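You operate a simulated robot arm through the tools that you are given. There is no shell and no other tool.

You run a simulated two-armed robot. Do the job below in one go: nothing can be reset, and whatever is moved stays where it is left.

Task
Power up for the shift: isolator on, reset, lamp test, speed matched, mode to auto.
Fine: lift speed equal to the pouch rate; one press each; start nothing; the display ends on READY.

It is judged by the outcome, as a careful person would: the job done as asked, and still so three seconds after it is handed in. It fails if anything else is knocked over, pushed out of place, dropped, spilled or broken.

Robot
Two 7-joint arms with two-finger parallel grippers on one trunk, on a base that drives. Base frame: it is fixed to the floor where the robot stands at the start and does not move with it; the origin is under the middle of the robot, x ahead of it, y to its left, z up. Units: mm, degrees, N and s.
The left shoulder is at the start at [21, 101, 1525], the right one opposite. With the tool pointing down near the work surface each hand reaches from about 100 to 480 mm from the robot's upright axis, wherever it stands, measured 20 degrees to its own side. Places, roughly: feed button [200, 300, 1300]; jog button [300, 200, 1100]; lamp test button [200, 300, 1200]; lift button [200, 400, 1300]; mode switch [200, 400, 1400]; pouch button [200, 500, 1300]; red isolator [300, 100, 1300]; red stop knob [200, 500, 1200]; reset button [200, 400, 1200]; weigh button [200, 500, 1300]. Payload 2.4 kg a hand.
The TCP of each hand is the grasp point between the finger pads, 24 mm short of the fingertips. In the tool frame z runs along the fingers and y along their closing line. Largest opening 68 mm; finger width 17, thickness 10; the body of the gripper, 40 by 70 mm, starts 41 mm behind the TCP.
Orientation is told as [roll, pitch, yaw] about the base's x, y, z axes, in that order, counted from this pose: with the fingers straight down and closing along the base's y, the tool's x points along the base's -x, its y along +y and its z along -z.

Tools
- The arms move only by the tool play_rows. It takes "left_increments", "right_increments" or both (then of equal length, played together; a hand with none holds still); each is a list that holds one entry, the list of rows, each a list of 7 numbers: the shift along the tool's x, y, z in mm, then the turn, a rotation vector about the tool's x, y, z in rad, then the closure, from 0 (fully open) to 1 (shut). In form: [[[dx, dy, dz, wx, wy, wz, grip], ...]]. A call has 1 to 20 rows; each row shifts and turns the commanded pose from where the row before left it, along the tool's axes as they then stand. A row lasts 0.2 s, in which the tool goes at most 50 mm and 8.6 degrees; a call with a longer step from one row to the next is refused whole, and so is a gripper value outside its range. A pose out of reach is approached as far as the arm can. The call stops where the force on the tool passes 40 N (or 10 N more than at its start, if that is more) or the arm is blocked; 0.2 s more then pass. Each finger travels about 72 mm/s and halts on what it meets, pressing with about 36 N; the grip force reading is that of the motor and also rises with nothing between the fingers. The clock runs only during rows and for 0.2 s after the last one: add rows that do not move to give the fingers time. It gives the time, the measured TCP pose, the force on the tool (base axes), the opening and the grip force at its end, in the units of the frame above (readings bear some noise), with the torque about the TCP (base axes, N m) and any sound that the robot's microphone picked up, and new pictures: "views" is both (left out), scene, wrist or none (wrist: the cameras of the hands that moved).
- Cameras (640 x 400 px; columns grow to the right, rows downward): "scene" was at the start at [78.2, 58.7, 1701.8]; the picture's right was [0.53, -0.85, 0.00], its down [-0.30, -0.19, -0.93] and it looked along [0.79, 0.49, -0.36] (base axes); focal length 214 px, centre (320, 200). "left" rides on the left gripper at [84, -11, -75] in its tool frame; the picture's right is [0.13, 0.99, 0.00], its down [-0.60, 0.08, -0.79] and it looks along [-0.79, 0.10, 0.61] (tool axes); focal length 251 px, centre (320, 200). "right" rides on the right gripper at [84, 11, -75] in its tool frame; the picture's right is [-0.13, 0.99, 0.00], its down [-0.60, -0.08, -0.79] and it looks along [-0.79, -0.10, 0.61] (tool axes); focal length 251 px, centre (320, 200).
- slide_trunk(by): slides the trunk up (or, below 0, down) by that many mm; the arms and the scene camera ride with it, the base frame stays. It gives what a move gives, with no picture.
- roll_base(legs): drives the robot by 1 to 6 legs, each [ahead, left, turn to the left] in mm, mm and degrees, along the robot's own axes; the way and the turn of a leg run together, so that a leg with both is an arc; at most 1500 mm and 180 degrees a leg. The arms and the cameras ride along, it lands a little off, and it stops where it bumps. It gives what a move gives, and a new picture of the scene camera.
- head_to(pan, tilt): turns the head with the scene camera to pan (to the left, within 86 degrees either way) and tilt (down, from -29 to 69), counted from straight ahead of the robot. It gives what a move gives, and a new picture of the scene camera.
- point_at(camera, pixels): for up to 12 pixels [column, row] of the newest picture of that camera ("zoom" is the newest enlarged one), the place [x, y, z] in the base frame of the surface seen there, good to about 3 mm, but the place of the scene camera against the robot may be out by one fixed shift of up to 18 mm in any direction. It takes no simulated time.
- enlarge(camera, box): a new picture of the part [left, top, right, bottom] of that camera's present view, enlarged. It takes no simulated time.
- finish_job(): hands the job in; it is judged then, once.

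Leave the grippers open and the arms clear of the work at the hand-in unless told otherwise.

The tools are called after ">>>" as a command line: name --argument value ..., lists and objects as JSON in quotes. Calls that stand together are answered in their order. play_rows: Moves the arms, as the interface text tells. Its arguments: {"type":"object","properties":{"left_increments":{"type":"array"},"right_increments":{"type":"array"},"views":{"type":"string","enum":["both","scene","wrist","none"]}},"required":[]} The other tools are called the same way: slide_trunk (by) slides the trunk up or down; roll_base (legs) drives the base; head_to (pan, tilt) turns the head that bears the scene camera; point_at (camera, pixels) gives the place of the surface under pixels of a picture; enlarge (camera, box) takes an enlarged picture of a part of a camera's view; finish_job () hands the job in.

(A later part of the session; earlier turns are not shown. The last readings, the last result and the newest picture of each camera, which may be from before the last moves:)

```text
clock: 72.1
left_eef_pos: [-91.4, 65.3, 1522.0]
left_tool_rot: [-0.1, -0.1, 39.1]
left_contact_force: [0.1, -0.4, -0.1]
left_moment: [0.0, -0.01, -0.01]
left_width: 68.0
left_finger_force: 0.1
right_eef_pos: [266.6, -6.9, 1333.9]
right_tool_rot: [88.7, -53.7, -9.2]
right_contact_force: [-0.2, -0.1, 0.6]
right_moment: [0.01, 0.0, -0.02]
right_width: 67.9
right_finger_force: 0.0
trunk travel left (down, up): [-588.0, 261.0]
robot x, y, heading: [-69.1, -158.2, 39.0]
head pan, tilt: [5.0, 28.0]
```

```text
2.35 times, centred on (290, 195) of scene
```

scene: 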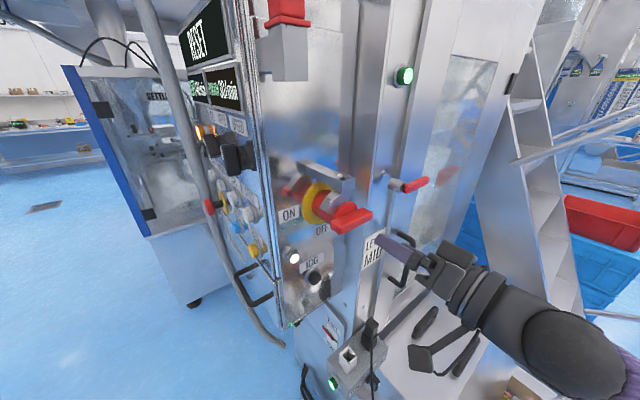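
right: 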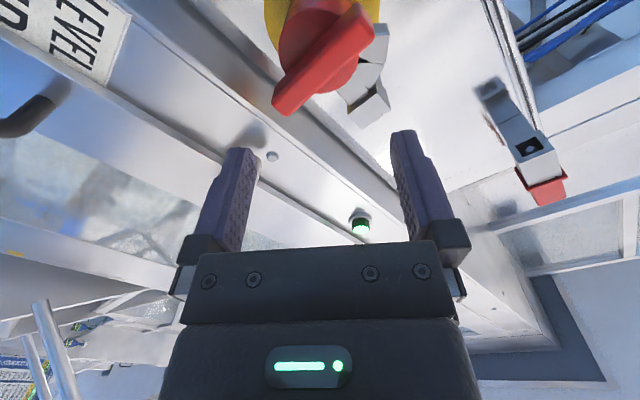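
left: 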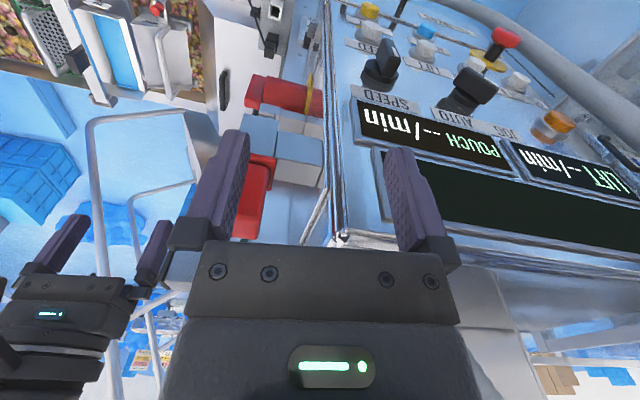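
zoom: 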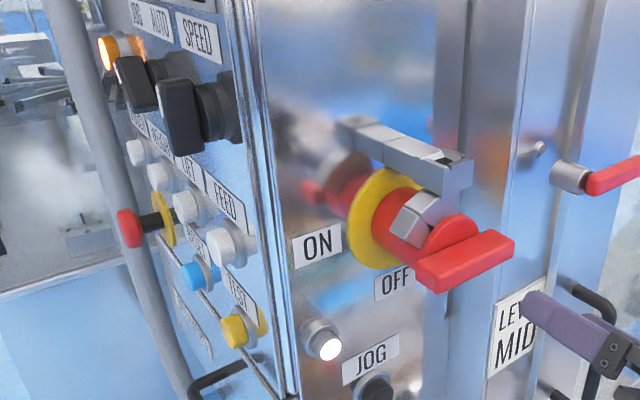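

The isolator is ON and the bar points to ON. The display says RESET, with LIFT about 44 and POUCH 30/min. Next I'll back away, turn square to the panel (heading about -9°) and drive across in front of it for the left arm.

>>> roll_base --legs '[[-180, 0, 0], [0, 0, -48], [-172, 420, 0]]'

>>> head_to --pan 8 --tilt 22

>>> enlarge --camera "scene" --box '[200, 60, 460, 330]'

```text
clock: 78.2
left_eef_pos: [-150.0, 340.2, 1521.2]
left_tool_rot: [-0.1, 0.0, -9.8]
left_contact_force: [-1.0, 0.2, 0.1]
left_moment: [-0.01, -0.01, -0.01]
left_width: 67.9
left_finger_force: 0.0
right_eef_pos: [30.6, 22.8, 1333.6]
right_tool_rot: [88.7, -53.8, -58.2]
right_contact_force: [0.2, -0.7, -0.3]
right_moment: [0.01, 0.02, -0.01]
right_width: 67.8
right_finger_force: 0.0
trunk travel left (down, up): [-588.0, 261.0]
robot x, y, heading: [-305.9, 170.6, -10.3]
head pan, tilt: [5.0, 28.0]
```

scene: 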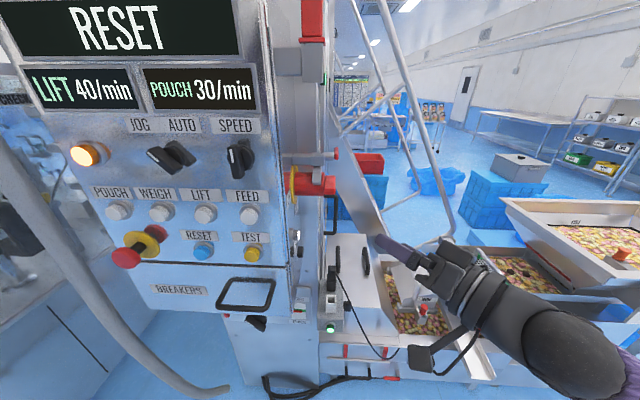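

```text
clock: 78.8
left_eef_pos: [-149.3, 339.5, 1521.6]
left_tool_rot: [-0.1, 0.0, -9.9]
left_contact_force: [-1.2, 0.4, 0.0]
left_moment: [0.02, -0.02, -0.02]
left_width: 68.1
left_finger_force: 0.1
right_eef_pos: [30.7, 22.6, 1334.0]
right_tool_rot: [88.9, -53.8, -58.2]
right_contact_force: [0.6, 0.3, 0.2]
right_moment: [0.01, -0.02, 0.0]
right_width: 68.1
right_finger_force: 0.1
trunk travel left (down, up): [-588.0, 261.0]
robot x, y, heading: [-302.1, 171.8, -9.9]
head pan, tilt: [8.0, 22.0]
```

scene: 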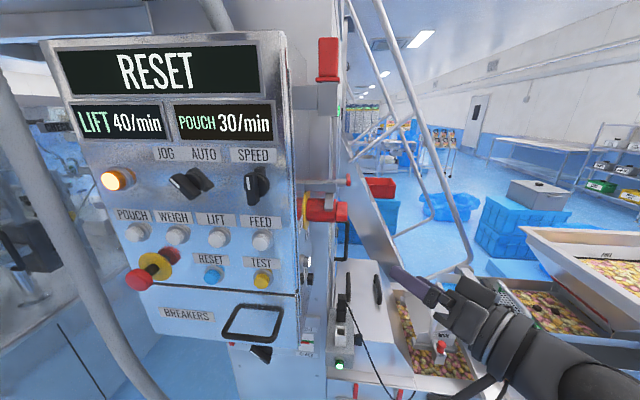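

```text
1.48 times, centred on (330, 195) of scene
```

zoom: 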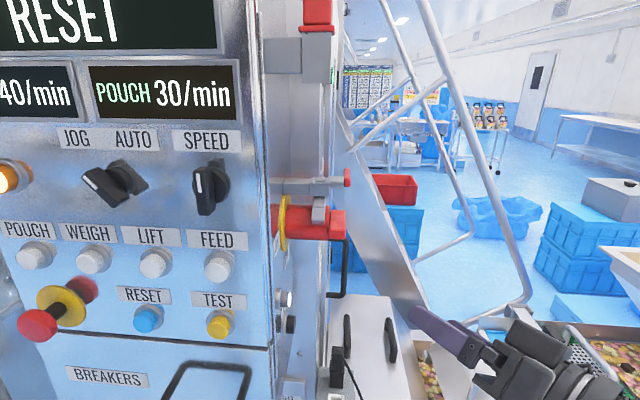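

The readings are now clear: RESET, LIFT 40/min, POUCH 30/min. I'll enlarge the knobs and buttons and measure them.

>>> enlarge --camera "scene" --box '[130, 140, 290, 240]'

>>> enlarge --camera "scene" --box '[100, 200, 300, 310]'

>>> point_at --camera "scene" --pixels '[[212, 275], [262, 279], [248, 172], [248, 200], [262, 190], [180, 185], [195, 185], [120, 70], [270, 300], [90, 200], [240, 220], [50, 200]]'

>>> enlarge --camera "left" --box '[0, 0, 640, 400]'

```text
4.00 times, centred on (210, 190) of scene
```

zoom: 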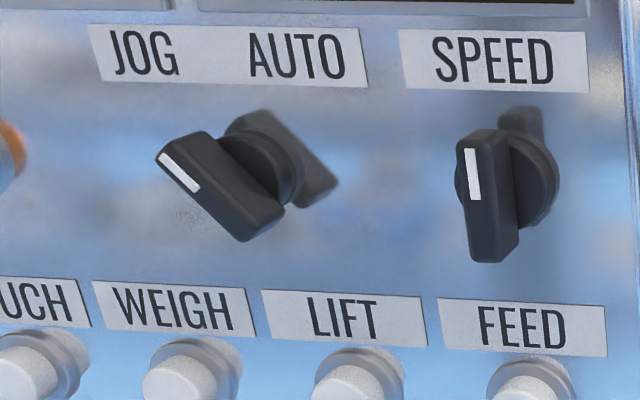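

```text
3.20 times, centred on (200, 255) of scene
```

zoom: 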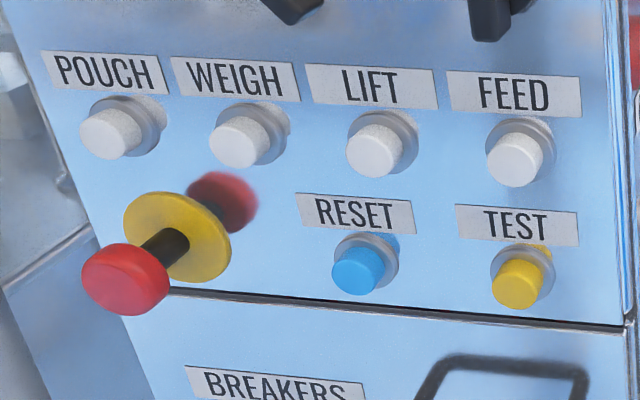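

```text
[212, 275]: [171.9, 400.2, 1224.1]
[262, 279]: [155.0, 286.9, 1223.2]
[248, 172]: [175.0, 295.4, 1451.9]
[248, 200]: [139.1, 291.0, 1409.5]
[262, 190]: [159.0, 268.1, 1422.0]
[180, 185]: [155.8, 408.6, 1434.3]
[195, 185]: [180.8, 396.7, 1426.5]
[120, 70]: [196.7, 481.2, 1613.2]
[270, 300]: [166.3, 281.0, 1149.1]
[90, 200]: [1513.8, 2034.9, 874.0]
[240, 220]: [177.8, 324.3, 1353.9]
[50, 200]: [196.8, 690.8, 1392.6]
```

```text
1.00 times, centred on (320, 200) of left (not enlarged: the box is as wide or as high as the picture)
```

zoom: 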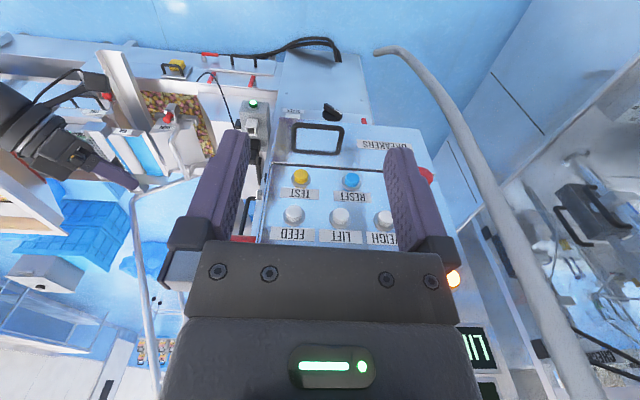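

The left camera sees TEST (300,177) and RESET (351,180). I'll measure these, plus the panel plane.

>>> point_at --camera "left" --pixels '[[300, 177], [351, 180], [294, 214], [341, 217], [325, 187], [275, 200], [375, 200], [320, 170], [275, 170], [366, 172], [383, 219]]'

>>> enlarge --camera "left" --box '[240, 130, 440, 255]'

>>> point_at --camera "zoom" --pixels '[[192, 148], [355, 160], [178, 150], [208, 150], [340, 160], [372, 160], [192, 135], [355, 145]]'

```text
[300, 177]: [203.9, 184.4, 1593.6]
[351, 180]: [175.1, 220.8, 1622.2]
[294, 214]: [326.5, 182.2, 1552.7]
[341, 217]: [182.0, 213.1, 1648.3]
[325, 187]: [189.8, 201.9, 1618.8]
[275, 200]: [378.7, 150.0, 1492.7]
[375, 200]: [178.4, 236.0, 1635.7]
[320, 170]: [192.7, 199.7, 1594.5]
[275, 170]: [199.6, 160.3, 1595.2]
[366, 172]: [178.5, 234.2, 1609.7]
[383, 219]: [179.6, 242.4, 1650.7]
```

```text
3.20 times, centred on (340, 192) of left
```

zoom: 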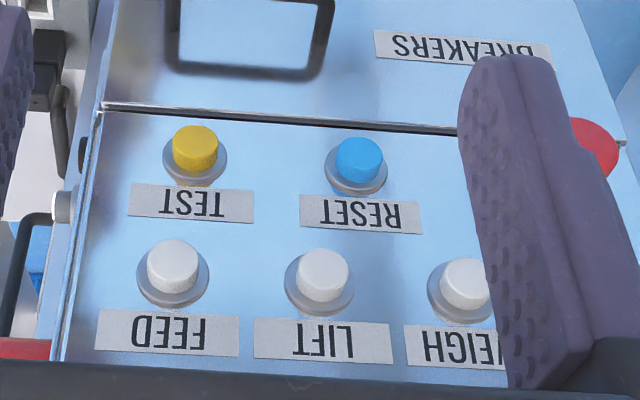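

```text
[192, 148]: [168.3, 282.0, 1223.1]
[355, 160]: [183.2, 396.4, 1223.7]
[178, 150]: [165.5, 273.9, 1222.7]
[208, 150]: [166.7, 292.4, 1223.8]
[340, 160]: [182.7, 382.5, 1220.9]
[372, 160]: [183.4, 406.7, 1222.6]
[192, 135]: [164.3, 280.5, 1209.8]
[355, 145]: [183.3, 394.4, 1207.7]
```

RESET's face is centred near (183, 397, 1215) and TEST's near (166.5, 284.5, 1216). The panel normal runs along about -8.5°. I'll shift the base left by 70 mm for a better arm posture, then bring the left hand down and level it, pointing at the panel with closed fingers.

>>> roll_base --legs '[[0, 70, 0]]'

>>> play_rows --left_increments '[[[-26, 0, 36, 0, 0, 0, 0], [-26, 0, 36, 0, 0, 0, 0], [-26, 0, 36, 0, 0, 0, 0], [-26, 0, 36, 0, 0, 0, 0], [-26, 0, 36, 0, 0, 0, 0], [0, 0, 0, 0, -0.131, 0, 0], [0, 0, 0, 0, -0.131, 0, 0], [0, 0, 0, 0, -0.131, 0, 0], [0, 0, 0, 0, -0.131, 0, 0], [0, 0, 0, 0, -0.131, 0, 0], [0, 0, 0, 0, -0.131, 0, 0], [0, 0, 0, 0, 0, 0, 0]]]'

```text
clock: 79.8
left_eef_pos: [-136.7, 410.1, 1521.8]
left_tool_rot: [0.0, -0.1, -9.9]
left_contact_force: [0.2, 1.2, 0.5]
left_moment: [0.0, 0.02, 0.01]
left_width: 67.9
left_finger_force: 0.1
right_eef_pos: [42.4, 93.7, 1335.3]
right_tool_rot: [88.7, -53.7, -58.2]
right_contact_force: [0.5, 0.1, 0.1]
right_moment: [0.01, -0.01, 0.04]
right_width: 68.0
right_finger_force: 0.0
trunk travel left (down, up): [-588.0, 261.0]
robot x, y, heading: [-293.9, 241.8, -9.9]
head pan, tilt: [8.0, 22.0]
```

scene: 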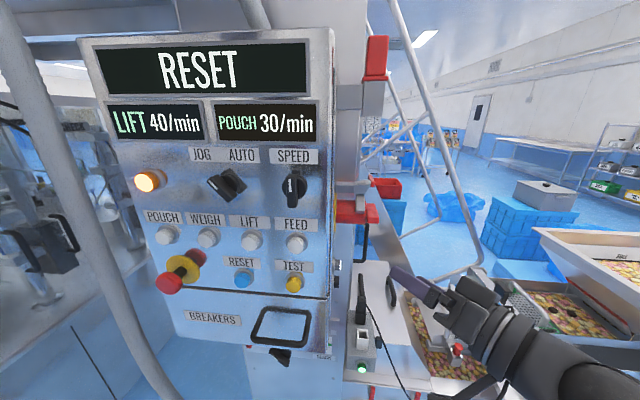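

```text
clock: 82.5
left_eef_pos: [33.2, 388.0, 1370.9]
left_tool_rot: [-0.1, -45.1, -9.9]
left_contact_force: [0.4, -0.5, -0.9]
left_moment: [-0.02, 0.01, -0.04]
left_width: 68.1
left_finger_force: 0.0
left hand out of reach, approached as far as the arm can: row 9, 10, 11
right_eef_pos: [41.5, 92.6, 1333.0]
right_tool_rot: [88.9, -53.7, -58.2]
right_contact_force: [0.1, -0.4, 0.6]
right_moment: [-0.03, -0.01, -0.03]
right_width: 68.1
right_finger_force: 0.1
trunk travel left (down, up): [-588.0, 261.0]
robot x, y, heading: [-290.9, 245.9, -10.0]
head pan, tilt: [8.0, 22.0]
```

scene: 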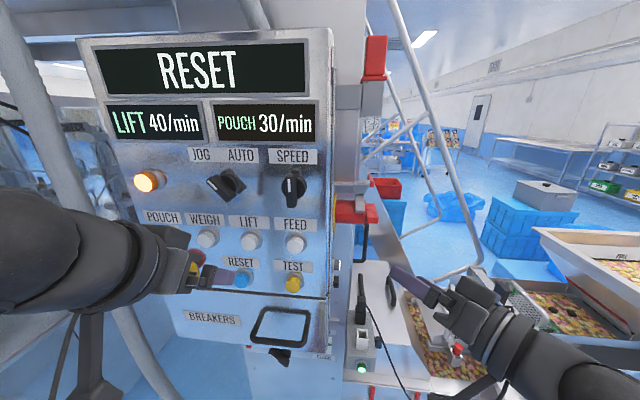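
left: 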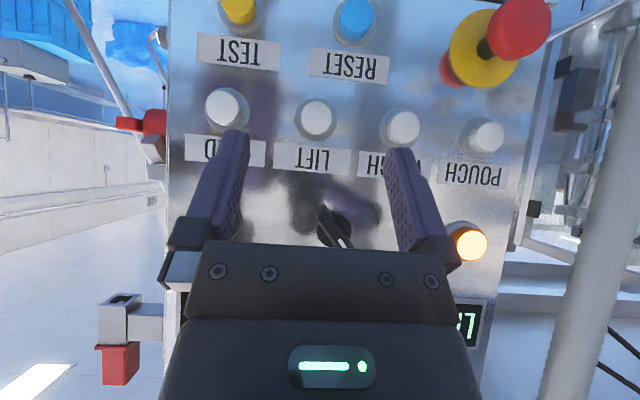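

The left camera now shows the panel from 150 mm or so. I'll measure the buttons and the plane.

>>> point_at --camera "left" --pixels '[[355, 18], [238, 8], [316, 117], [223, 107], [402, 127], [487, 136], [290, 60], [420, 60], [280, 150], [345, 215], [468, 245], [505, 30]]'

```text
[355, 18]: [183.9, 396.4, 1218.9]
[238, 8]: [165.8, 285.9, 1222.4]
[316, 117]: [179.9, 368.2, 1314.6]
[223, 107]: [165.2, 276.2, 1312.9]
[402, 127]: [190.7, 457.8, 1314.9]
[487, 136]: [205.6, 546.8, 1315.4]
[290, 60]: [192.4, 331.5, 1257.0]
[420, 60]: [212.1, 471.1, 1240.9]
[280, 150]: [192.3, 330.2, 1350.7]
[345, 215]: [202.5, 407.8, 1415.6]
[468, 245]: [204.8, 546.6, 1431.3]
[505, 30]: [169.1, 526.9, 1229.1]
```

I'll back the base 70 mm so the wrist doesn't crowd the shoulder, then lower the hand, level it, and close the fingers.

>>> roll_base --legs '[[-70, 0, 0]]'

>>> play_rows --left_increments '[[[5, 0, 35, 0, 0, 0, 0], [5, 0, 35, 0, 0, 0, 0], [5, 0, 35, 0, 0, 0, 0], [0, 0, 25, 0, -0.131, 0, 0.5], [0, 0, 20, 0, -0.131, 0, 1], [0, 0, 10, 0, -0.131, 0, 1], [0, 0, 0, 0, -0.131, 0, 1], [0, 0, 0, 0, -0.131, 0, 1], [0, 0, 0, 0, -0.131, 0, 1], [0, 0, 0, 0, 0, 0, 1]]]'

```text
clock: 83.5
left_eef_pos: [-38.9, 401.4, 1370.8]
left_tool_rot: [-0.1, -45.0, -9.8]
left_contact_force: [-0.1, 0.2, 0.0]
left_moment: [0.01, 0.0, 0.0]
left_width: 67.8
left_finger_force: 0.0
right_eef_pos: [-26.3, 104.8, 1334.5]
right_tool_rot: [88.8, -53.8, -58.2]
right_contact_force: [-0.2, -0.7, -0.2]
right_moment: [0.02, -0.02, 0.02]
right_width: 67.8
right_finger_force: 0.1
trunk travel left (down, up): [-588.0, 261.0]
robot x, y, heading: [-363.6, 255.7, -9.6]
head pan, tilt: [8.0, 22.0]
```

scene: 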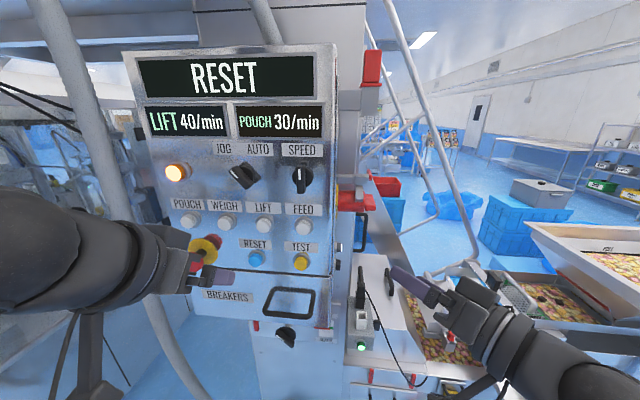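

```text
clock: 85.7
left_eef_pos: [68.1, 397.3, 1424.4]
left_tool_rot: [-6.0, -89.5, -3.9]
left_contact_force: [0.8, 0.2, 0.4]
left_moment: [0.02, -0.01, -0.06]
left_width: 0.0
left_finger_force: 23.2
left hand out of reach, approached as far as the arm can: row 6, 7, 8, 9
right_eef_pos: [-24.6, 104.9, 1333.7]
right_tool_rot: [88.7, -53.8, -58.1]
right_contact_force: [0.4, 0.1, -0.3]
right_moment: [-0.02, -0.01, 0.02]
right_width: 68.0
right_finger_force: 0.1
trunk travel left (down, up): [-588.0, 261.0]
robot x, y, heading: [-360.2, 257.7, -9.8]
head pan, tilt: [8.0, 22.0]
```

scene: 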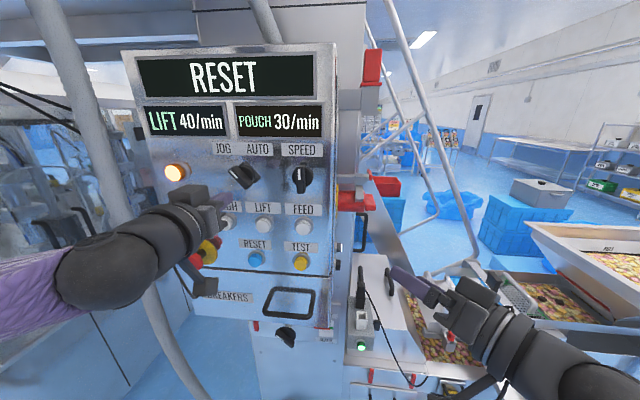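
left: 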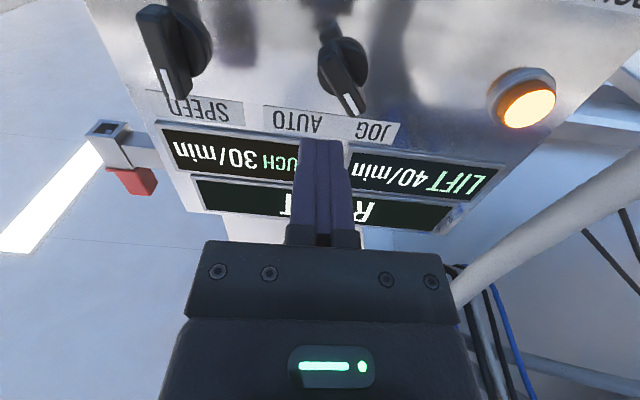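

The hand is level, pointing at the panel at z=1424 with the tip still 60 mm or more off. Now I'll go down to button height in front of RESET.

>>> play_rows --left_increments '[[[35, 0, 0, 0, 0, 0, 1], [35, 0, 0, 0, 0, 0, 1], [35, 0, 0, 0, 0, 0, 1], [35, 0, 0, 0, 0, 0, 1], [35, 0, 0, 0, 0, 0, 1], [32, 0, 0, 0, 0, 0, 1], [0, 0, 0, 0, 0, 0, 1]]]'

```text
clock: 87.3
left_eef_pos: [46.7, 426.1, 1416.1]
left_tool_rot: [-9.5, -89.8, -0.3]
left_contact_force: [-0.4, -0.4, 0.3]
left_moment: [-0.01, 0.0, 0.0]
left_width: 0.2
left_finger_force: 23.6
left hand out of reach, approached as far as the arm can: row 1, 2, 3, 4, 5, 6
right_eef_pos: [-25.9, 105.5, 1332.5]
right_tool_rot: [88.7, -53.7, -58.0]
right_contact_force: [0.2, -0.1, 0.1]
right_moment: [0.01, -0.02, -0.02]
right_width: 68.0
right_finger_force: 0.0
trunk travel left (down, up): [-588.0, 261.0]
robot x, y, heading: [-360.4, 254.2, -9.9]
head pan, tilt: [8.0, 22.0]
```

scene: 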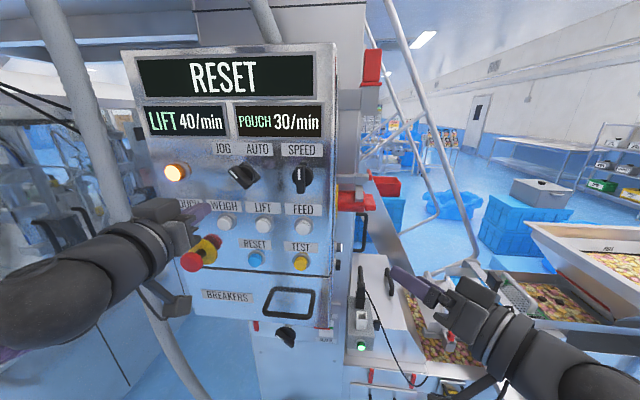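
left: 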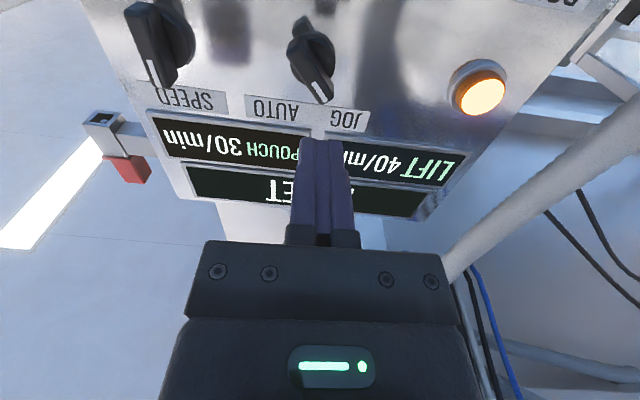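

The arm can't go lower in this posture, but the trunk can carry it. I'll slide the trunk down 199 mm to bring the hand to z≈1217. The hand's tip is 100 mm clear of the panel.

>>> slide_trunk --by -199

>>> head_to --pan 5 --tilt 5

```text
clock: 89.4
left_eef_pos: [51.1, 425.9, 1209.1]
left_tool_rot: [-3.5, -88.7, -6.4]
left_contact_force: [0.5, 0.0, 0.7]
left_moment: [-0.02, -0.01, -0.01]
left_width: 0.0
left_finger_force: 23.5
right_eef_pos: [-25.6, 104.5, 1134.8]
right_tool_rot: [88.7, -53.8, -58.2]
right_contact_force: [0.8, 0.8, -0.4]
right_moment: [0.0, 0.0, -0.01]
right_width: 67.7
right_finger_force: 0.0
trunk travel left (down, up): [-389.0, 460.0]
robot x, y, heading: [-365.8, 259.5, -9.9]
head pan, tilt: [8.0, 22.0]
```

```text
clock: 90.2
left_eef_pos: [52.5, 425.8, 1208.3]
left_tool_rot: [-3.4, -88.8, -6.4]
left_contact_force: [0.6, -1.2, -1.3]
left_moment: [0.01, -0.02, 0.03]
left_width: 0.1
left_finger_force: 23.4
right_eef_pos: [-25.9, 103.5, 1135.1]
right_tool_rot: [88.7, -53.8, -58.0]
right_contact_force: [0.1, -0.3, 0.4]
right_moment: [0.0, 0.02, 0.01]
right_width: 68.0
right_finger_force: 0.1
trunk travel left (down, up): [-389.0, 460.0]
robot x, y, heading: [-361.8, 257.9, -9.8]
head pan, tilt: [5.0, 5.0]
```

scene: 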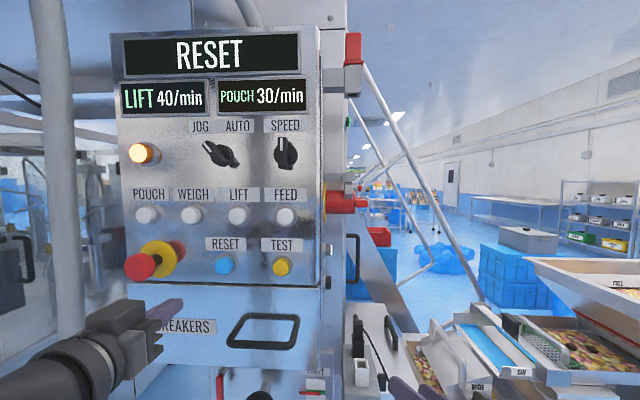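

The hand is level at (52, 426, 1208). I'll go forward about 95 mm while shifting 7 mm right and 9 mm up, stopping some 12 mm short of RESET, and look.

>>> play_rows --left_increments '[[[0, 0, 25, 0, 0, 0, 1], [-3, -2, 25, 0, -0.01, 0, 1], [-3, -2.5, 25, -0.012, -0.01, 0, 1], [-3, -2.5, 20, -0.012, 0, 0, 1], [0, 0, 0, 0, 0, 0, 1]]]'

>>> enlarge --camera "scene" --box '[100, 200, 320, 340]'

```text
clock: 91.4
left_eef_pos: [141.2, 408.2, 1233.4]
left_tool_rot: [-15.6, -89.8, 7.1]
left_contact_force: [-0.5, 0.7, 0.4]
left_moment: [0.02, -0.05, -0.01]
left_width: 0.0
left_finger_force: 23.7
left hand out of reach, approached as far as the arm can: row 1, 2, 3
right_eef_pos: [-24.9, 105.0, 1133.9]
right_tool_rot: [88.7, -53.8, -58.1]
right_contact_force: [-0.4, -0.8, -0.4]
right_moment: [-0.03, -0.03, -0.02]
right_width: 68.4
right_finger_force: 0.1
trunk travel left (down, up): [-389.0, 460.0]
robot x, y, heading: [-358.0, 255.5, -10.2]
head pan, tilt: [5.0, 5.0]
```

scene: 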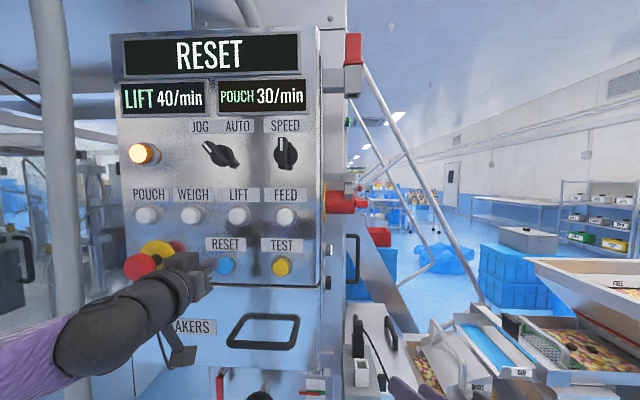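
left: 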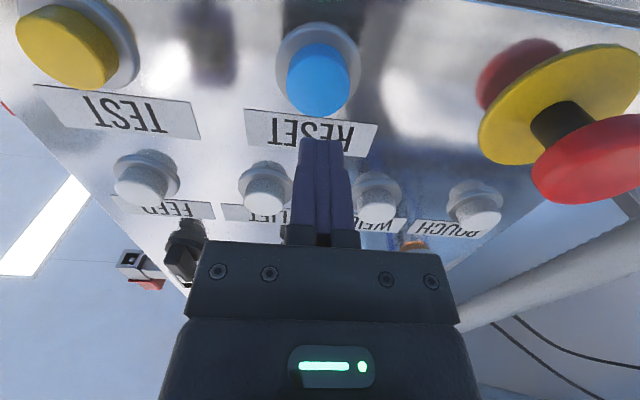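

```text
2.86 times, centred on (210, 270) of scene
```

zoom: 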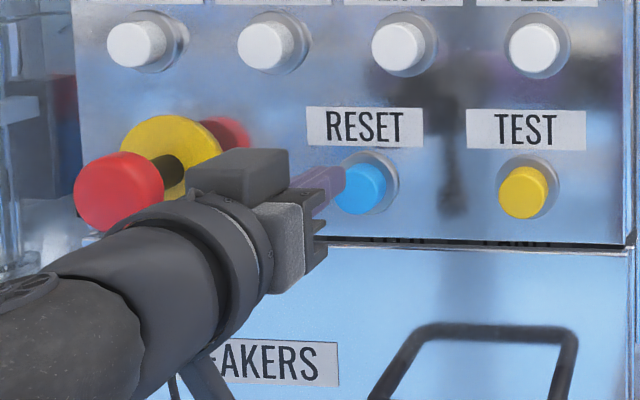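

The tip is 18 mm off RESET, but 17 mm high and 5 mm left. I'll correct that.

>>> play_rows --left_increments '[[[8, -2.7, 0, 0, 0, 0, 1], [9, -2.6, 0, 0, 0, 0, 1], [0, 0, 0, 0, 0, 0, 1]]]' --views "wrist"

```text
clock: 92.2
left_eef_pos: [141.6, 406.6, 1233.4]
left_tool_rot: [-16.6, -89.8, 8.2]
left_contact_force: [-0.6, 0.7, -0.2]
left_moment: [0.01, -0.01, -0.04]
left_width: 0.2
left_finger_force: 23.7
left hand out of reach, approached as far as the arm can: row 1, 2
right_eef_pos: [-26.6, 103.9, 1134.8]
right_tool_rot: [88.6, -53.7, -58.1]
right_contact_force: [-0.1, 0.0, -0.1]
right_moment: [-0.02, 0.01, 0.03]
right_width: 68.1
right_finger_force: 0.1
trunk travel left (down, up): [-389.0, 460.0]
robot x, y, heading: [-359.1, 256.1, -9.8]
head pan, tilt: [5.0, 5.0]
```

left: 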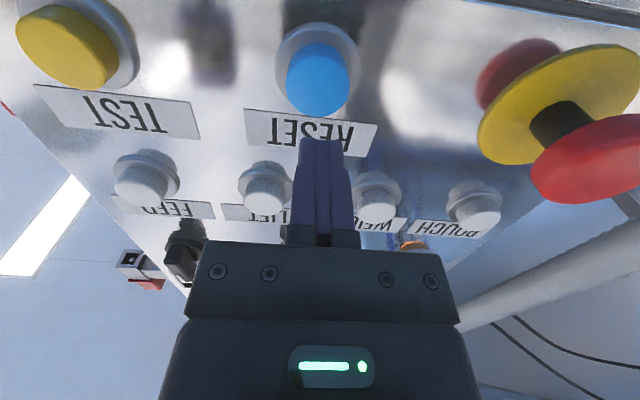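

The arm is at a joint limit for going down, so the trunk must take it. I'll pull back 12 mm, lower the trunk by 35, and correct upward with the arm.

>>> play_rows --left_increments '[[[0, 0, -12, 0, 0, 0, 1], [0, 0, 0, 0, 0, 0, 1]]]' --views "none"

>>> slide_trunk --by -35

>>> play_rows --left_increments '[[[-9, -2, 4, 0, 0, 0, 1], [-9, -2, 8, 0, 0, 0, 1], [0, 0, 0, 0, 0, 0, 1]]]' --views "both"

```text
clock: 92.8
left_eef_pos: [129.7, 409.7, 1233.2]
left_tool_rot: [-52.2, -89.9, 43.7]
left_contact_force: [-0.5, 1.0, 0.2]
left_moment: [0.0, 0.0, 0.03]
left_width: 0.0
left_finger_force: 23.2
right_eef_pos: [-24.9, 105.4, 1134.6]
right_tool_rot: [88.7, -53.8, -58.1]
right_contact_force: [1.0, -0.1, -0.2]
right_moment: [0.02, 0.02, 0.0]
right_width: 68.2
right_finger_force: 0.0
trunk travel left (down, up): [-389.0, 460.0]
robot x, y, heading: [-360.4, 256.4, -10.2]
head pan, tilt: [5.0, 5.0]
```

```text
clock: 93.6
left_eef_pos: [131.4, 409.9, 1199.9]
left_tool_rot: [-60.2, -89.9, 51.8]
left_contact_force: [0.3, -0.4, -0.2]
left_moment: [-0.02, 0.01, -0.03]
left_width: 0.0
left_finger_force: 23.4
right_eef_pos: [-25.6, 105.0, 1100.2]
right_tool_rot: [88.7, -53.8, -58.2]
right_contact_force: [0.4, -0.1, 0.6]
right_moment: [-0.01, 0.01, 0.01]
right_width: 68.1
right_finger_force: 0.0
trunk travel left (down, up): [-354.0, 495.0]
robot x, y, heading: [-358.5, 254.9, -10.0]
head pan, tilt: [5.0, 5.0]
```

```text
clock: 94.4
left_eef_pos: [142.0, 404.2, 1217.9]
left_tool_rot: [-43.8, -89.9, 35.4]
left_contact_force: [0.1, 0.3, -0.2]
left_moment: [-0.02, 0.01, 0.01]
left_width: 0.0
left_finger_force: 23.1
right_eef_pos: [-24.8, 104.8, 1099.0]
right_tool_rot: [88.7, -53.8, -58.1]
right_contact_force: [-0.7, 0.2, -0.4]
right_moment: [-0.01, 0.01, 0.01]
right_width: 68.2
right_finger_force: 0.1
trunk travel left (down, up): [-354.0, 495.0]
robot x, y, heading: [-360.8, 255.6, -9.6]
head pan, tilt: [5.0, 5.0]
```

scene: 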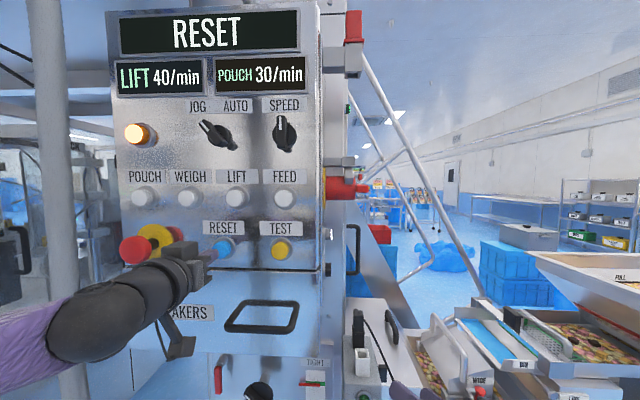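
left: 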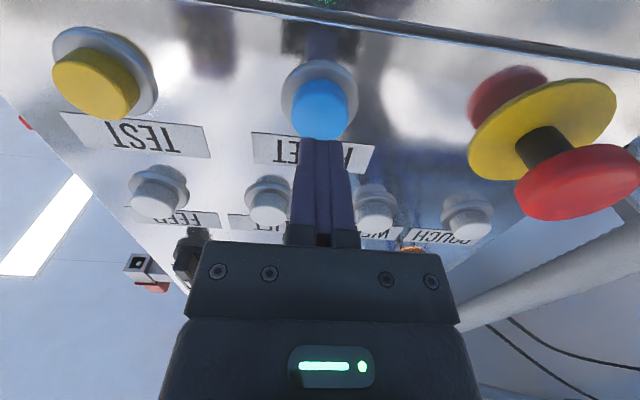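

I'm aligned: the tip is 18 mm from RESET. I'll approach 15 mm first.

>>> play_rows --left_increments '[[[0.5, -1.5, 5, 0, 0, 0, 1], [0, 0, 5, 0, 0, 0, 1], [0, 0, 5, 0, 0, 0, 1], [0, 0, 0, 0, 0, 0, 1]]]' --views "wrist"

>>> enlarge --camera "left" --box '[240, 40, 400, 160]'

>>> enlarge --camera "scene" --box '[160, 210, 280, 300]'

```text
clock: 95.4
left_eef_pos: [157.2, 399.3, 1217.1]
left_tool_rot: [-47.7, -89.9, 39.3]
left_contact_force: [-0.2, -0.1, -0.4]
left_moment: [0.02, -0.01, 0.0]
left_width: 0.0
left_finger_force: 24.1
right_eef_pos: [-25.7, 104.6, 1100.3]
right_tool_rot: [88.7, -53.9, -58.1]
right_contact_force: [-0.2, 0.1, 0.5]
right_moment: [0.01, 0.01, 0.0]
right_width: 68.0
right_finger_force: 0.1
trunk travel left (down, up): [-354.0, 495.0]
robot x, y, heading: [-359.9, 256.4, -10.0]
head pan, tilt: [5.0, 5.0]
```

left: 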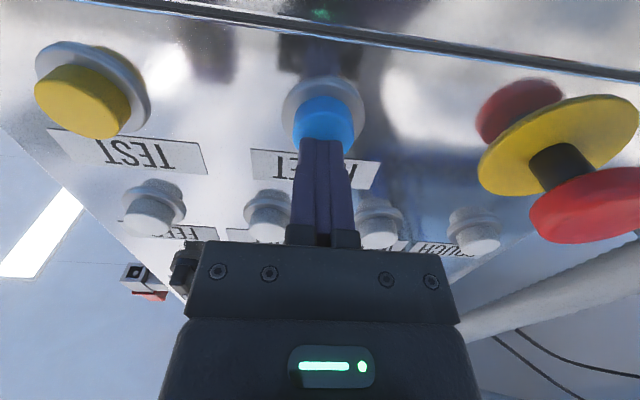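

```text
3.33 times, centred on (320, 100) of left
```

zoom: 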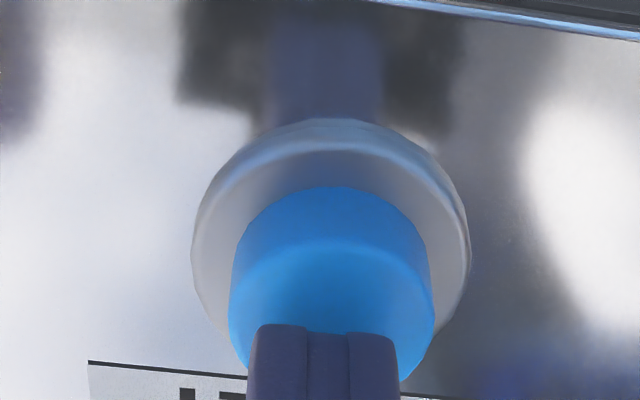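

```text
4.44 times, centred on (220, 255) of scene
```

zoom: 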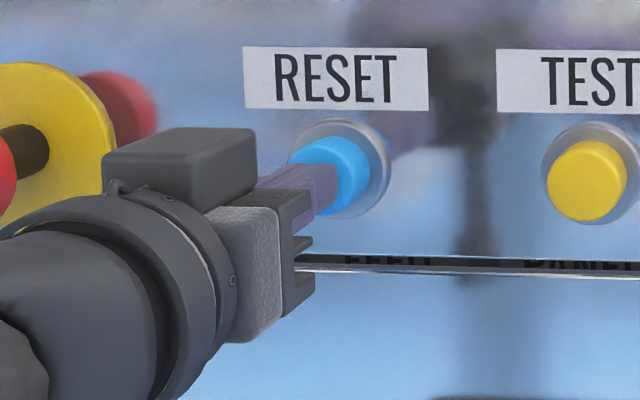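

The tip is centred on the blue cap, 3 mm short. I'll press in gently, about 6 mm past contact, and read the force and sound.

>>> play_rows --left_increments '[[[0, 0, 3, 0, 0, 0, 1], [0, 0, 3, 0, 0, 0, 1], [0, 0, 2, 0, 0, 0, 1], [0, 0, 2, 0, 0, 0, 1], [0, 0, 0, 0, 0, 0, 1]]]' --views "scene"

```text
clock: 96.6
left_eef_pos: [164.6, 398.7, 1216.7]
left_tool_rot: [-62.0, -89.9, 53.3]
left_contact_force: [-3.3, 0.7, -2.1]
left_moment: [-0.02, 0.05, 0.02]
left_width: 0.0
left_finger_force: 23.6
right_eef_pos: [-25.4, 104.3, 1100.4]
right_tool_rot: [88.7, -53.9, -58.2]
right_contact_force: [-0.1, -0.5, -0.5]
right_moment: [0.01, 0.01, -0.01]
right_width: 68.1
right_finger_force: 0.0
trunk travel left (down, up): [-354.0, 495.0]
robot x, y, heading: [-358.6, 252.3, -9.9]
head pan, tilt: [5.0, 5.0]
heard: click
```

scene: 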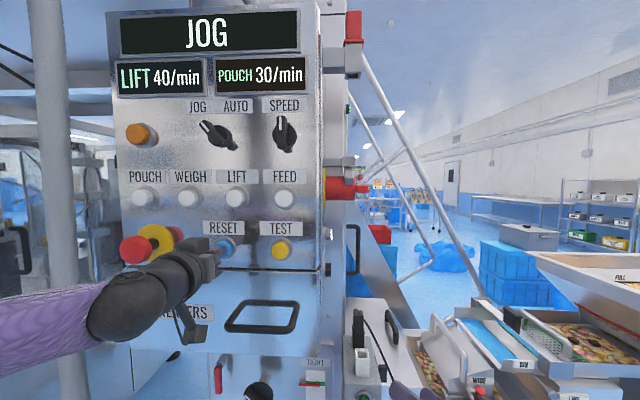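

A click was heard. The display changed from RESET to JOG and the orange lamp went out. I'll retract straight and move across to TEST, 113 mm to the right.

>>> play_rows --left_increments '[[[0, 0, -10, 0, 0, 0, 1], [0, 0, -15, 0, 0, 0, 1], [0, -25, 0, 0, 0, 0, 1], [0, -30, 0, 0, 0, 0, 1], [0, -30, 0, 0, 0, 0, 1], [0, -28, 0, 0, 0, 0, 1], [0, 0, 0, 0, 0, 0, 1]]]' --views "both"

```text
clock: 98.2
left_eef_pos: [123.3, 288.9, 1218.8]
left_tool_rot: [-48.3, -89.9, 39.9]
left_contact_force: [0.2, -0.2, -0.1]
left_moment: [0.0, -0.01, -0.01]
left_width: 0.1
left_finger_force: 23.5
right_eef_pos: [-26.8, 104.7, 1101.0]
right_tool_rot: [88.8, -53.8, -58.1]
right_contact_force: [0.4, 0.2, 1.3]
right_moment: [-0.01, -0.01, 0.0]
right_width: 68.2
right_finger_force: 0.0
trunk travel left (down, up): [-354.0, 495.0]
robot x, y, heading: [-363.1, 256.7, -9.9]
head pan, tilt: [5.0, 5.0]
```

scene: 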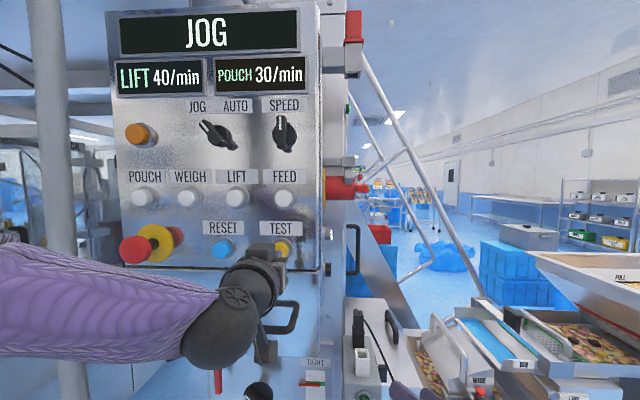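
left: 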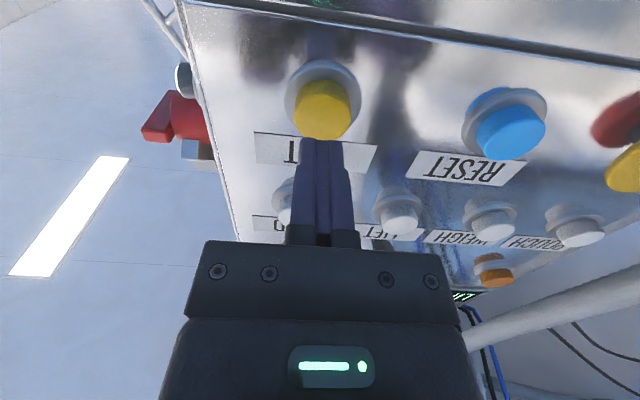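

TEST is straight ahead, 19 mm off. I'll approach and press the same way.

>>> play_rows --left_increments '[[[1, 1, 5, 0, 0, 0, 1], [1, 1, 5, 0, 0, 0, 1], [0, 0, 5, 0, 0, 0, 1], [0, 0, 3, 0, 0, 0, 1], [0, 0, 3, 0, 0, 0, 1], [0, 0, 2, 0, 0, 0, 1], [0, 0, 2, 0, 0, 0, 1], [0, 0, 1, 0, 0, 0, 1], [0, 0, 0, 0, 0, 0, 1]]]' --views "both"

```text
clock: 100.2
left_eef_pos: [149.1, 289.1, 1215.0]
left_tool_rot: [-101.2, -90.0, 92.8]
left_contact_force: [-7.4, 1.8, 1.4]
left_moment: [-0.05, 0.07, 0.05]
left_width: 0.0
left_finger_force: 23.7
right_eef_pos: [-27.7, 105.1, 1101.5]
right_tool_rot: [88.8, -53.9, -58.1]
right_contact_force: [-0.5, -0.6, 0.0]
right_moment: [0.0, 0.01, 0.0]
right_width: 67.7
right_finger_force: 0.1
trunk travel left (down, up): [-354.0, 495.0]
robot x, y, heading: [-362.1, 255.7, -9.9]
head pan, tilt: [5.0, 5.0]
heard: click
```

scene: 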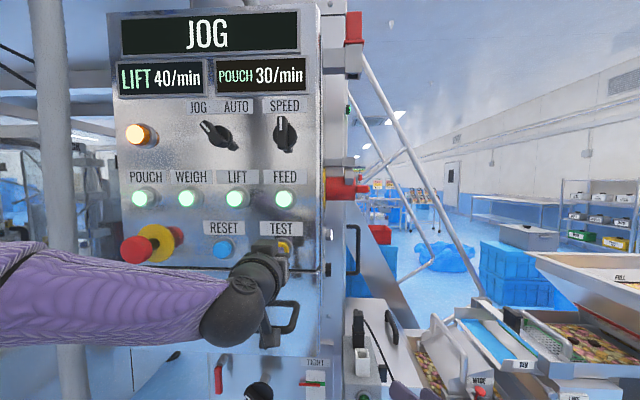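
left: 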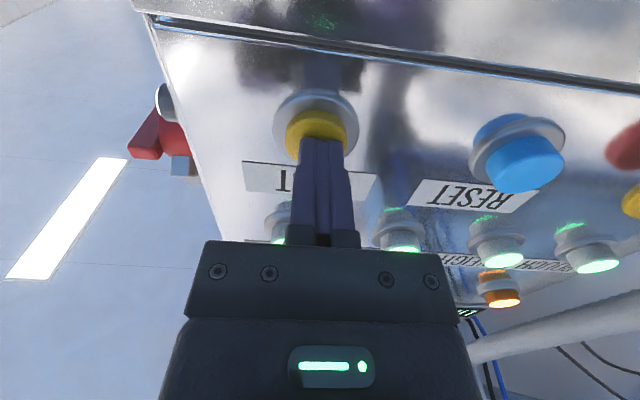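

A click was heard and all the lamps lit. The lamp test is done. I'll retract 70 mm, open the fingers, then raise the trunk to knob height.

>>> play_rows --left_increments '[[[0, 0, -10, 0, 0, 0, 1], [0, 0, -20, 0, 0, 0, 1], [0, 0, -20, 0, 0, 0, 1], [0, 0, -20, 0, 0, 0, 1], [0, 0, 0, 0, 0, 0, 0.5], [0, 0, 0, 0, 0, 0, 0.5]]]' --views "scene"

>>> slide_trunk --by 190

>>> head_to --pan 5 --tilt 15

>>> enlarge --camera "left" --box '[0, 0, 639, 399]'

```text
clock: 101.6
left_eef_pos: [81.5, 298.2, 1215.9]
left_tool_rot: [-41.6, -90.0, 33.1]
left_contact_force: [0.2, -0.7, 0.4]
left_moment: [0.0, 0.02, -0.02]
left_width: 34.1
left_finger_force: 0.1
right_eef_pos: [-24.5, 104.4, 1099.7]
right_tool_rot: [88.7, -53.8, -58.1]
right_contact_force: [-0.7, -0.6, 0.0]
right_moment: [0.0, 0.0, -0.02]
right_width: 67.9
right_finger_force: 0.0
trunk travel left (down, up): [-354.0, 495.0]
robot x, y, heading: [-359.5, 254.4, -10.0]
head pan, tilt: [5.0, 5.0]
```

scene: 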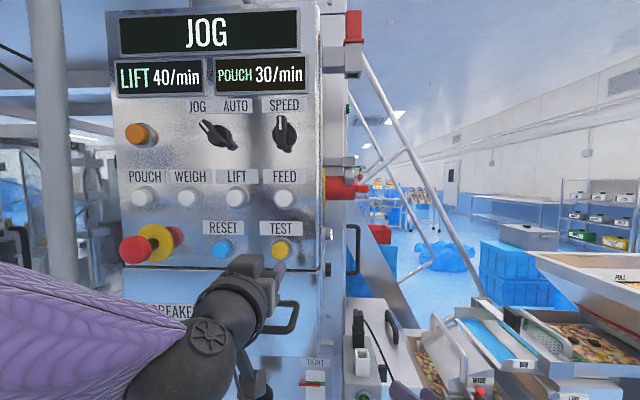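

```text
clock: 103.7
left_eef_pos: [81.6, 299.5, 1404.6]
left_tool_rot: [-38.3, -89.9, 30.0]
left_contact_force: [0.3, 0.1, 0.9]
left_moment: [-0.01, -0.01, -0.01]
left_width: 33.7
left_finger_force: 0.0
right_eef_pos: [-25.1, 103.6, 1288.7]
right_tool_rot: [88.7, -53.8, -58.1]
right_contact_force: [0.0, -0.9, 0.5]
right_moment: [0.02, -0.01, 0.03]
right_width: 68.2
right_finger_force: 0.1
trunk travel left (down, up): [-544.0, 305.0]
robot x, y, heading: [-360.4, 256.8, -9.8]
head pan, tilt: [5.0, 5.0]
```

```text
clock: 104.4
left_eef_pos: [81.0, 298.2, 1404.7]
left_tool_rot: [-46.2, -90.0, 37.9]
left_contact_force: [0.5, -0.7, -0.7]
left_moment: [-0.03, 0.01, -0.01]
left_width: 33.7
left_finger_force: 0.1
right_eef_pos: [-25.1, 104.5, 1290.4]
right_tool_rot: [88.8, -53.9, -58.1]
right_contact_force: [0.4, -0.4, 0.3]
right_moment: [-0.02, 0.0, 0.0]
right_width: 68.2
right_finger_force: 0.1
trunk travel left (down, up): [-544.0, 305.0]
robot x, y, heading: [-361.3, 254.4, -9.9]
head pan, tilt: [5.0, 15.0]
```

scene: 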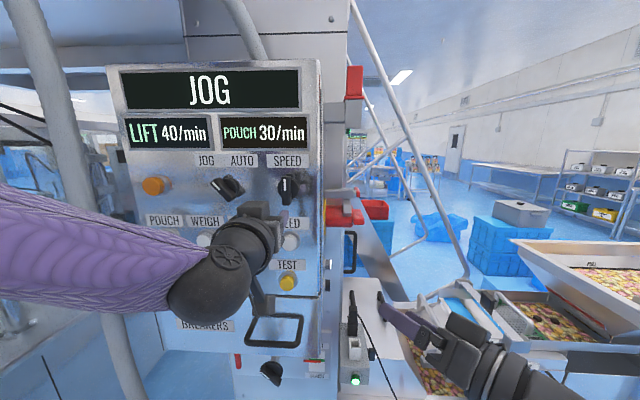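

```text
1.00 times, centred on (320, 200) of left (not enlarged: the box is as wide or as high as the picture)
```

zoom: 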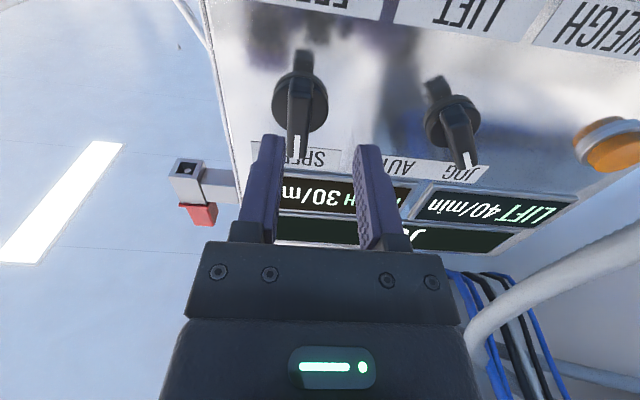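

The left camera sees the SPEED knob at (300,100) and the mode knob at (450,120). I'll measure both.

>>> point_at --camera "zoom" --pixels '[[297, 150], [298, 120], [292, 95], [305, 95], [303, 60], [325, 105], [275, 100], [465, 155], [450, 115], [438, 85], [470, 110], [430, 120]]'

>>> enlarge --camera "left" --box '[230, 20, 390, 170]'

>>> enlarge --camera "scene" --box '[190, 145, 320, 240]'

```text
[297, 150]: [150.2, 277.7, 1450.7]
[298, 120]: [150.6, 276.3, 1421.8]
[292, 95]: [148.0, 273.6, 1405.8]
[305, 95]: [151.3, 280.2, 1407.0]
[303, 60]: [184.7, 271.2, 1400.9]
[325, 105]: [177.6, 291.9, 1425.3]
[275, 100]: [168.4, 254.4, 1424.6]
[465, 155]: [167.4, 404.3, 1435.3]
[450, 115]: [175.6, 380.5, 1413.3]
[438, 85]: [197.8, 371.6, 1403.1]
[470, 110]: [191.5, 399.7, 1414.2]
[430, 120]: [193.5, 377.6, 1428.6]
```

```text
2.67 times, centred on (310, 95) of left
```

zoom: 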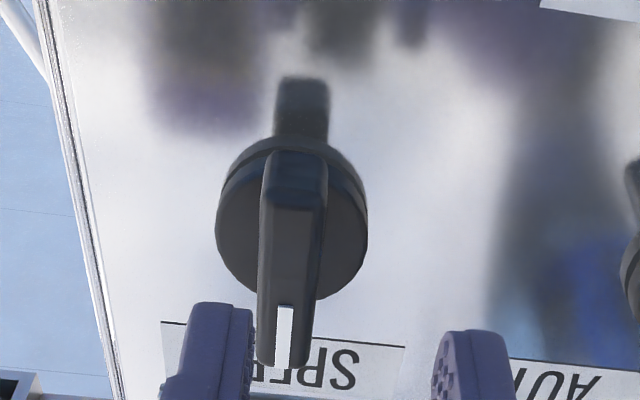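

```text
4.21 times, centred on (255, 192) of scene
```

zoom: 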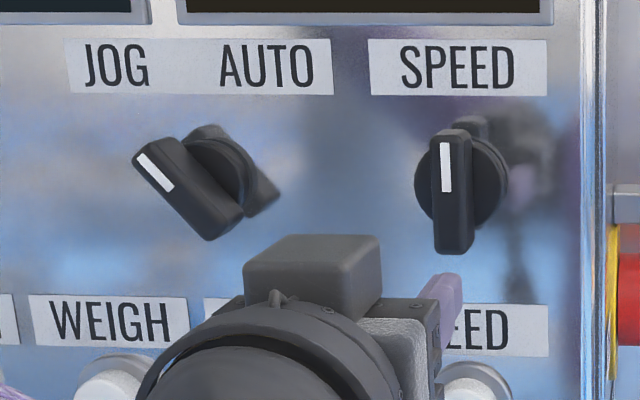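

The SPEED paddle's front face is at x≈150, y≈277, z 1404–1455, and it is about 13 mm thick. I'll line the open fingers up on its axis with the hand still clear, then look.

>>> play_rows --left_increments '[[[-12, -5, 0, 0, 0, 0, 0.5], [-12, -6, 0, 0, 0, 0, 0.5], [0, 0, 15, 0, 0, 0, 0.5], [0, 0, 10, 0, 0, 0, 0.5], [0, 0, 0, 0, 0, 0, 0.5]]]' --views "both"

>>> enlarge --camera "left" --box '[230, 0, 410, 150]'

>>> enlarge --camera "scene" --box '[190, 135, 330, 240]'

```text
clock: 105.6
left_eef_pos: [103.8, 284.0, 1428.0]
left_tool_rot: [-36.0, -89.9, 27.5]
left_contact_force: [-0.2, -0.1, 0.1]
left_moment: [-0.01, 0.02, 0.0]
left_width: 34.0
left_finger_force: 0.0
right_eef_pos: [-25.8, 103.9, 1289.1]
right_tool_rot: [88.7, -53.8, -58.1]
right_contact_force: [0.3, 0.5, -0.2]
right_moment: [0.02, -0.04, 0.02]
right_width: 68.1
right_finger_force: 0.0
trunk travel left (down, up): [-544.0, 305.0]
robot x, y, heading: [-361.3, 254.3, -9.9]
head pan, tilt: [5.0, 15.0]
```

scene: 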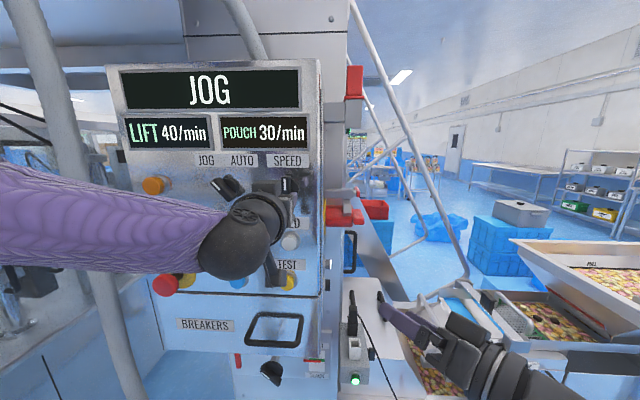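
left: 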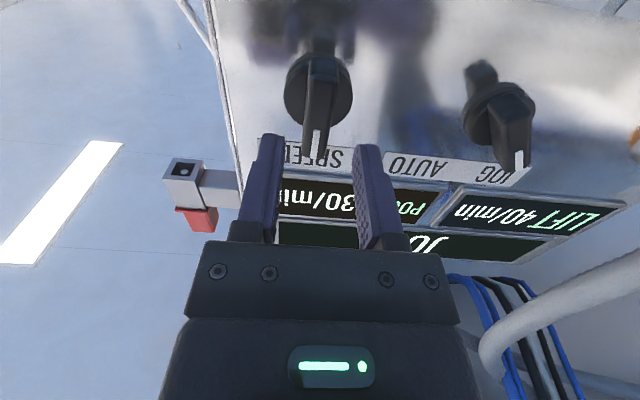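

```text
2.67 times, centred on (320, 75) of left
```

zoom: 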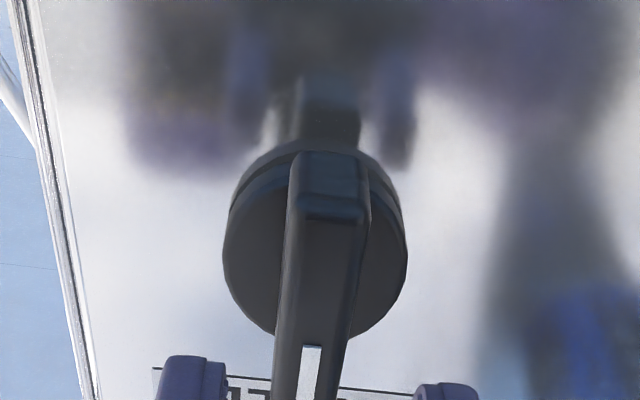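

```text
3.81 times, centred on (260, 188) of scene
```

zoom: 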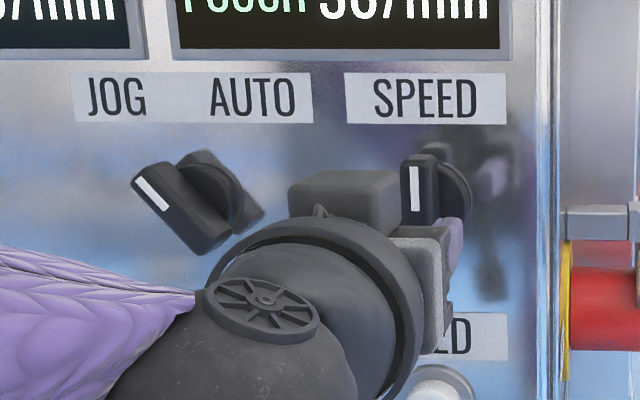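

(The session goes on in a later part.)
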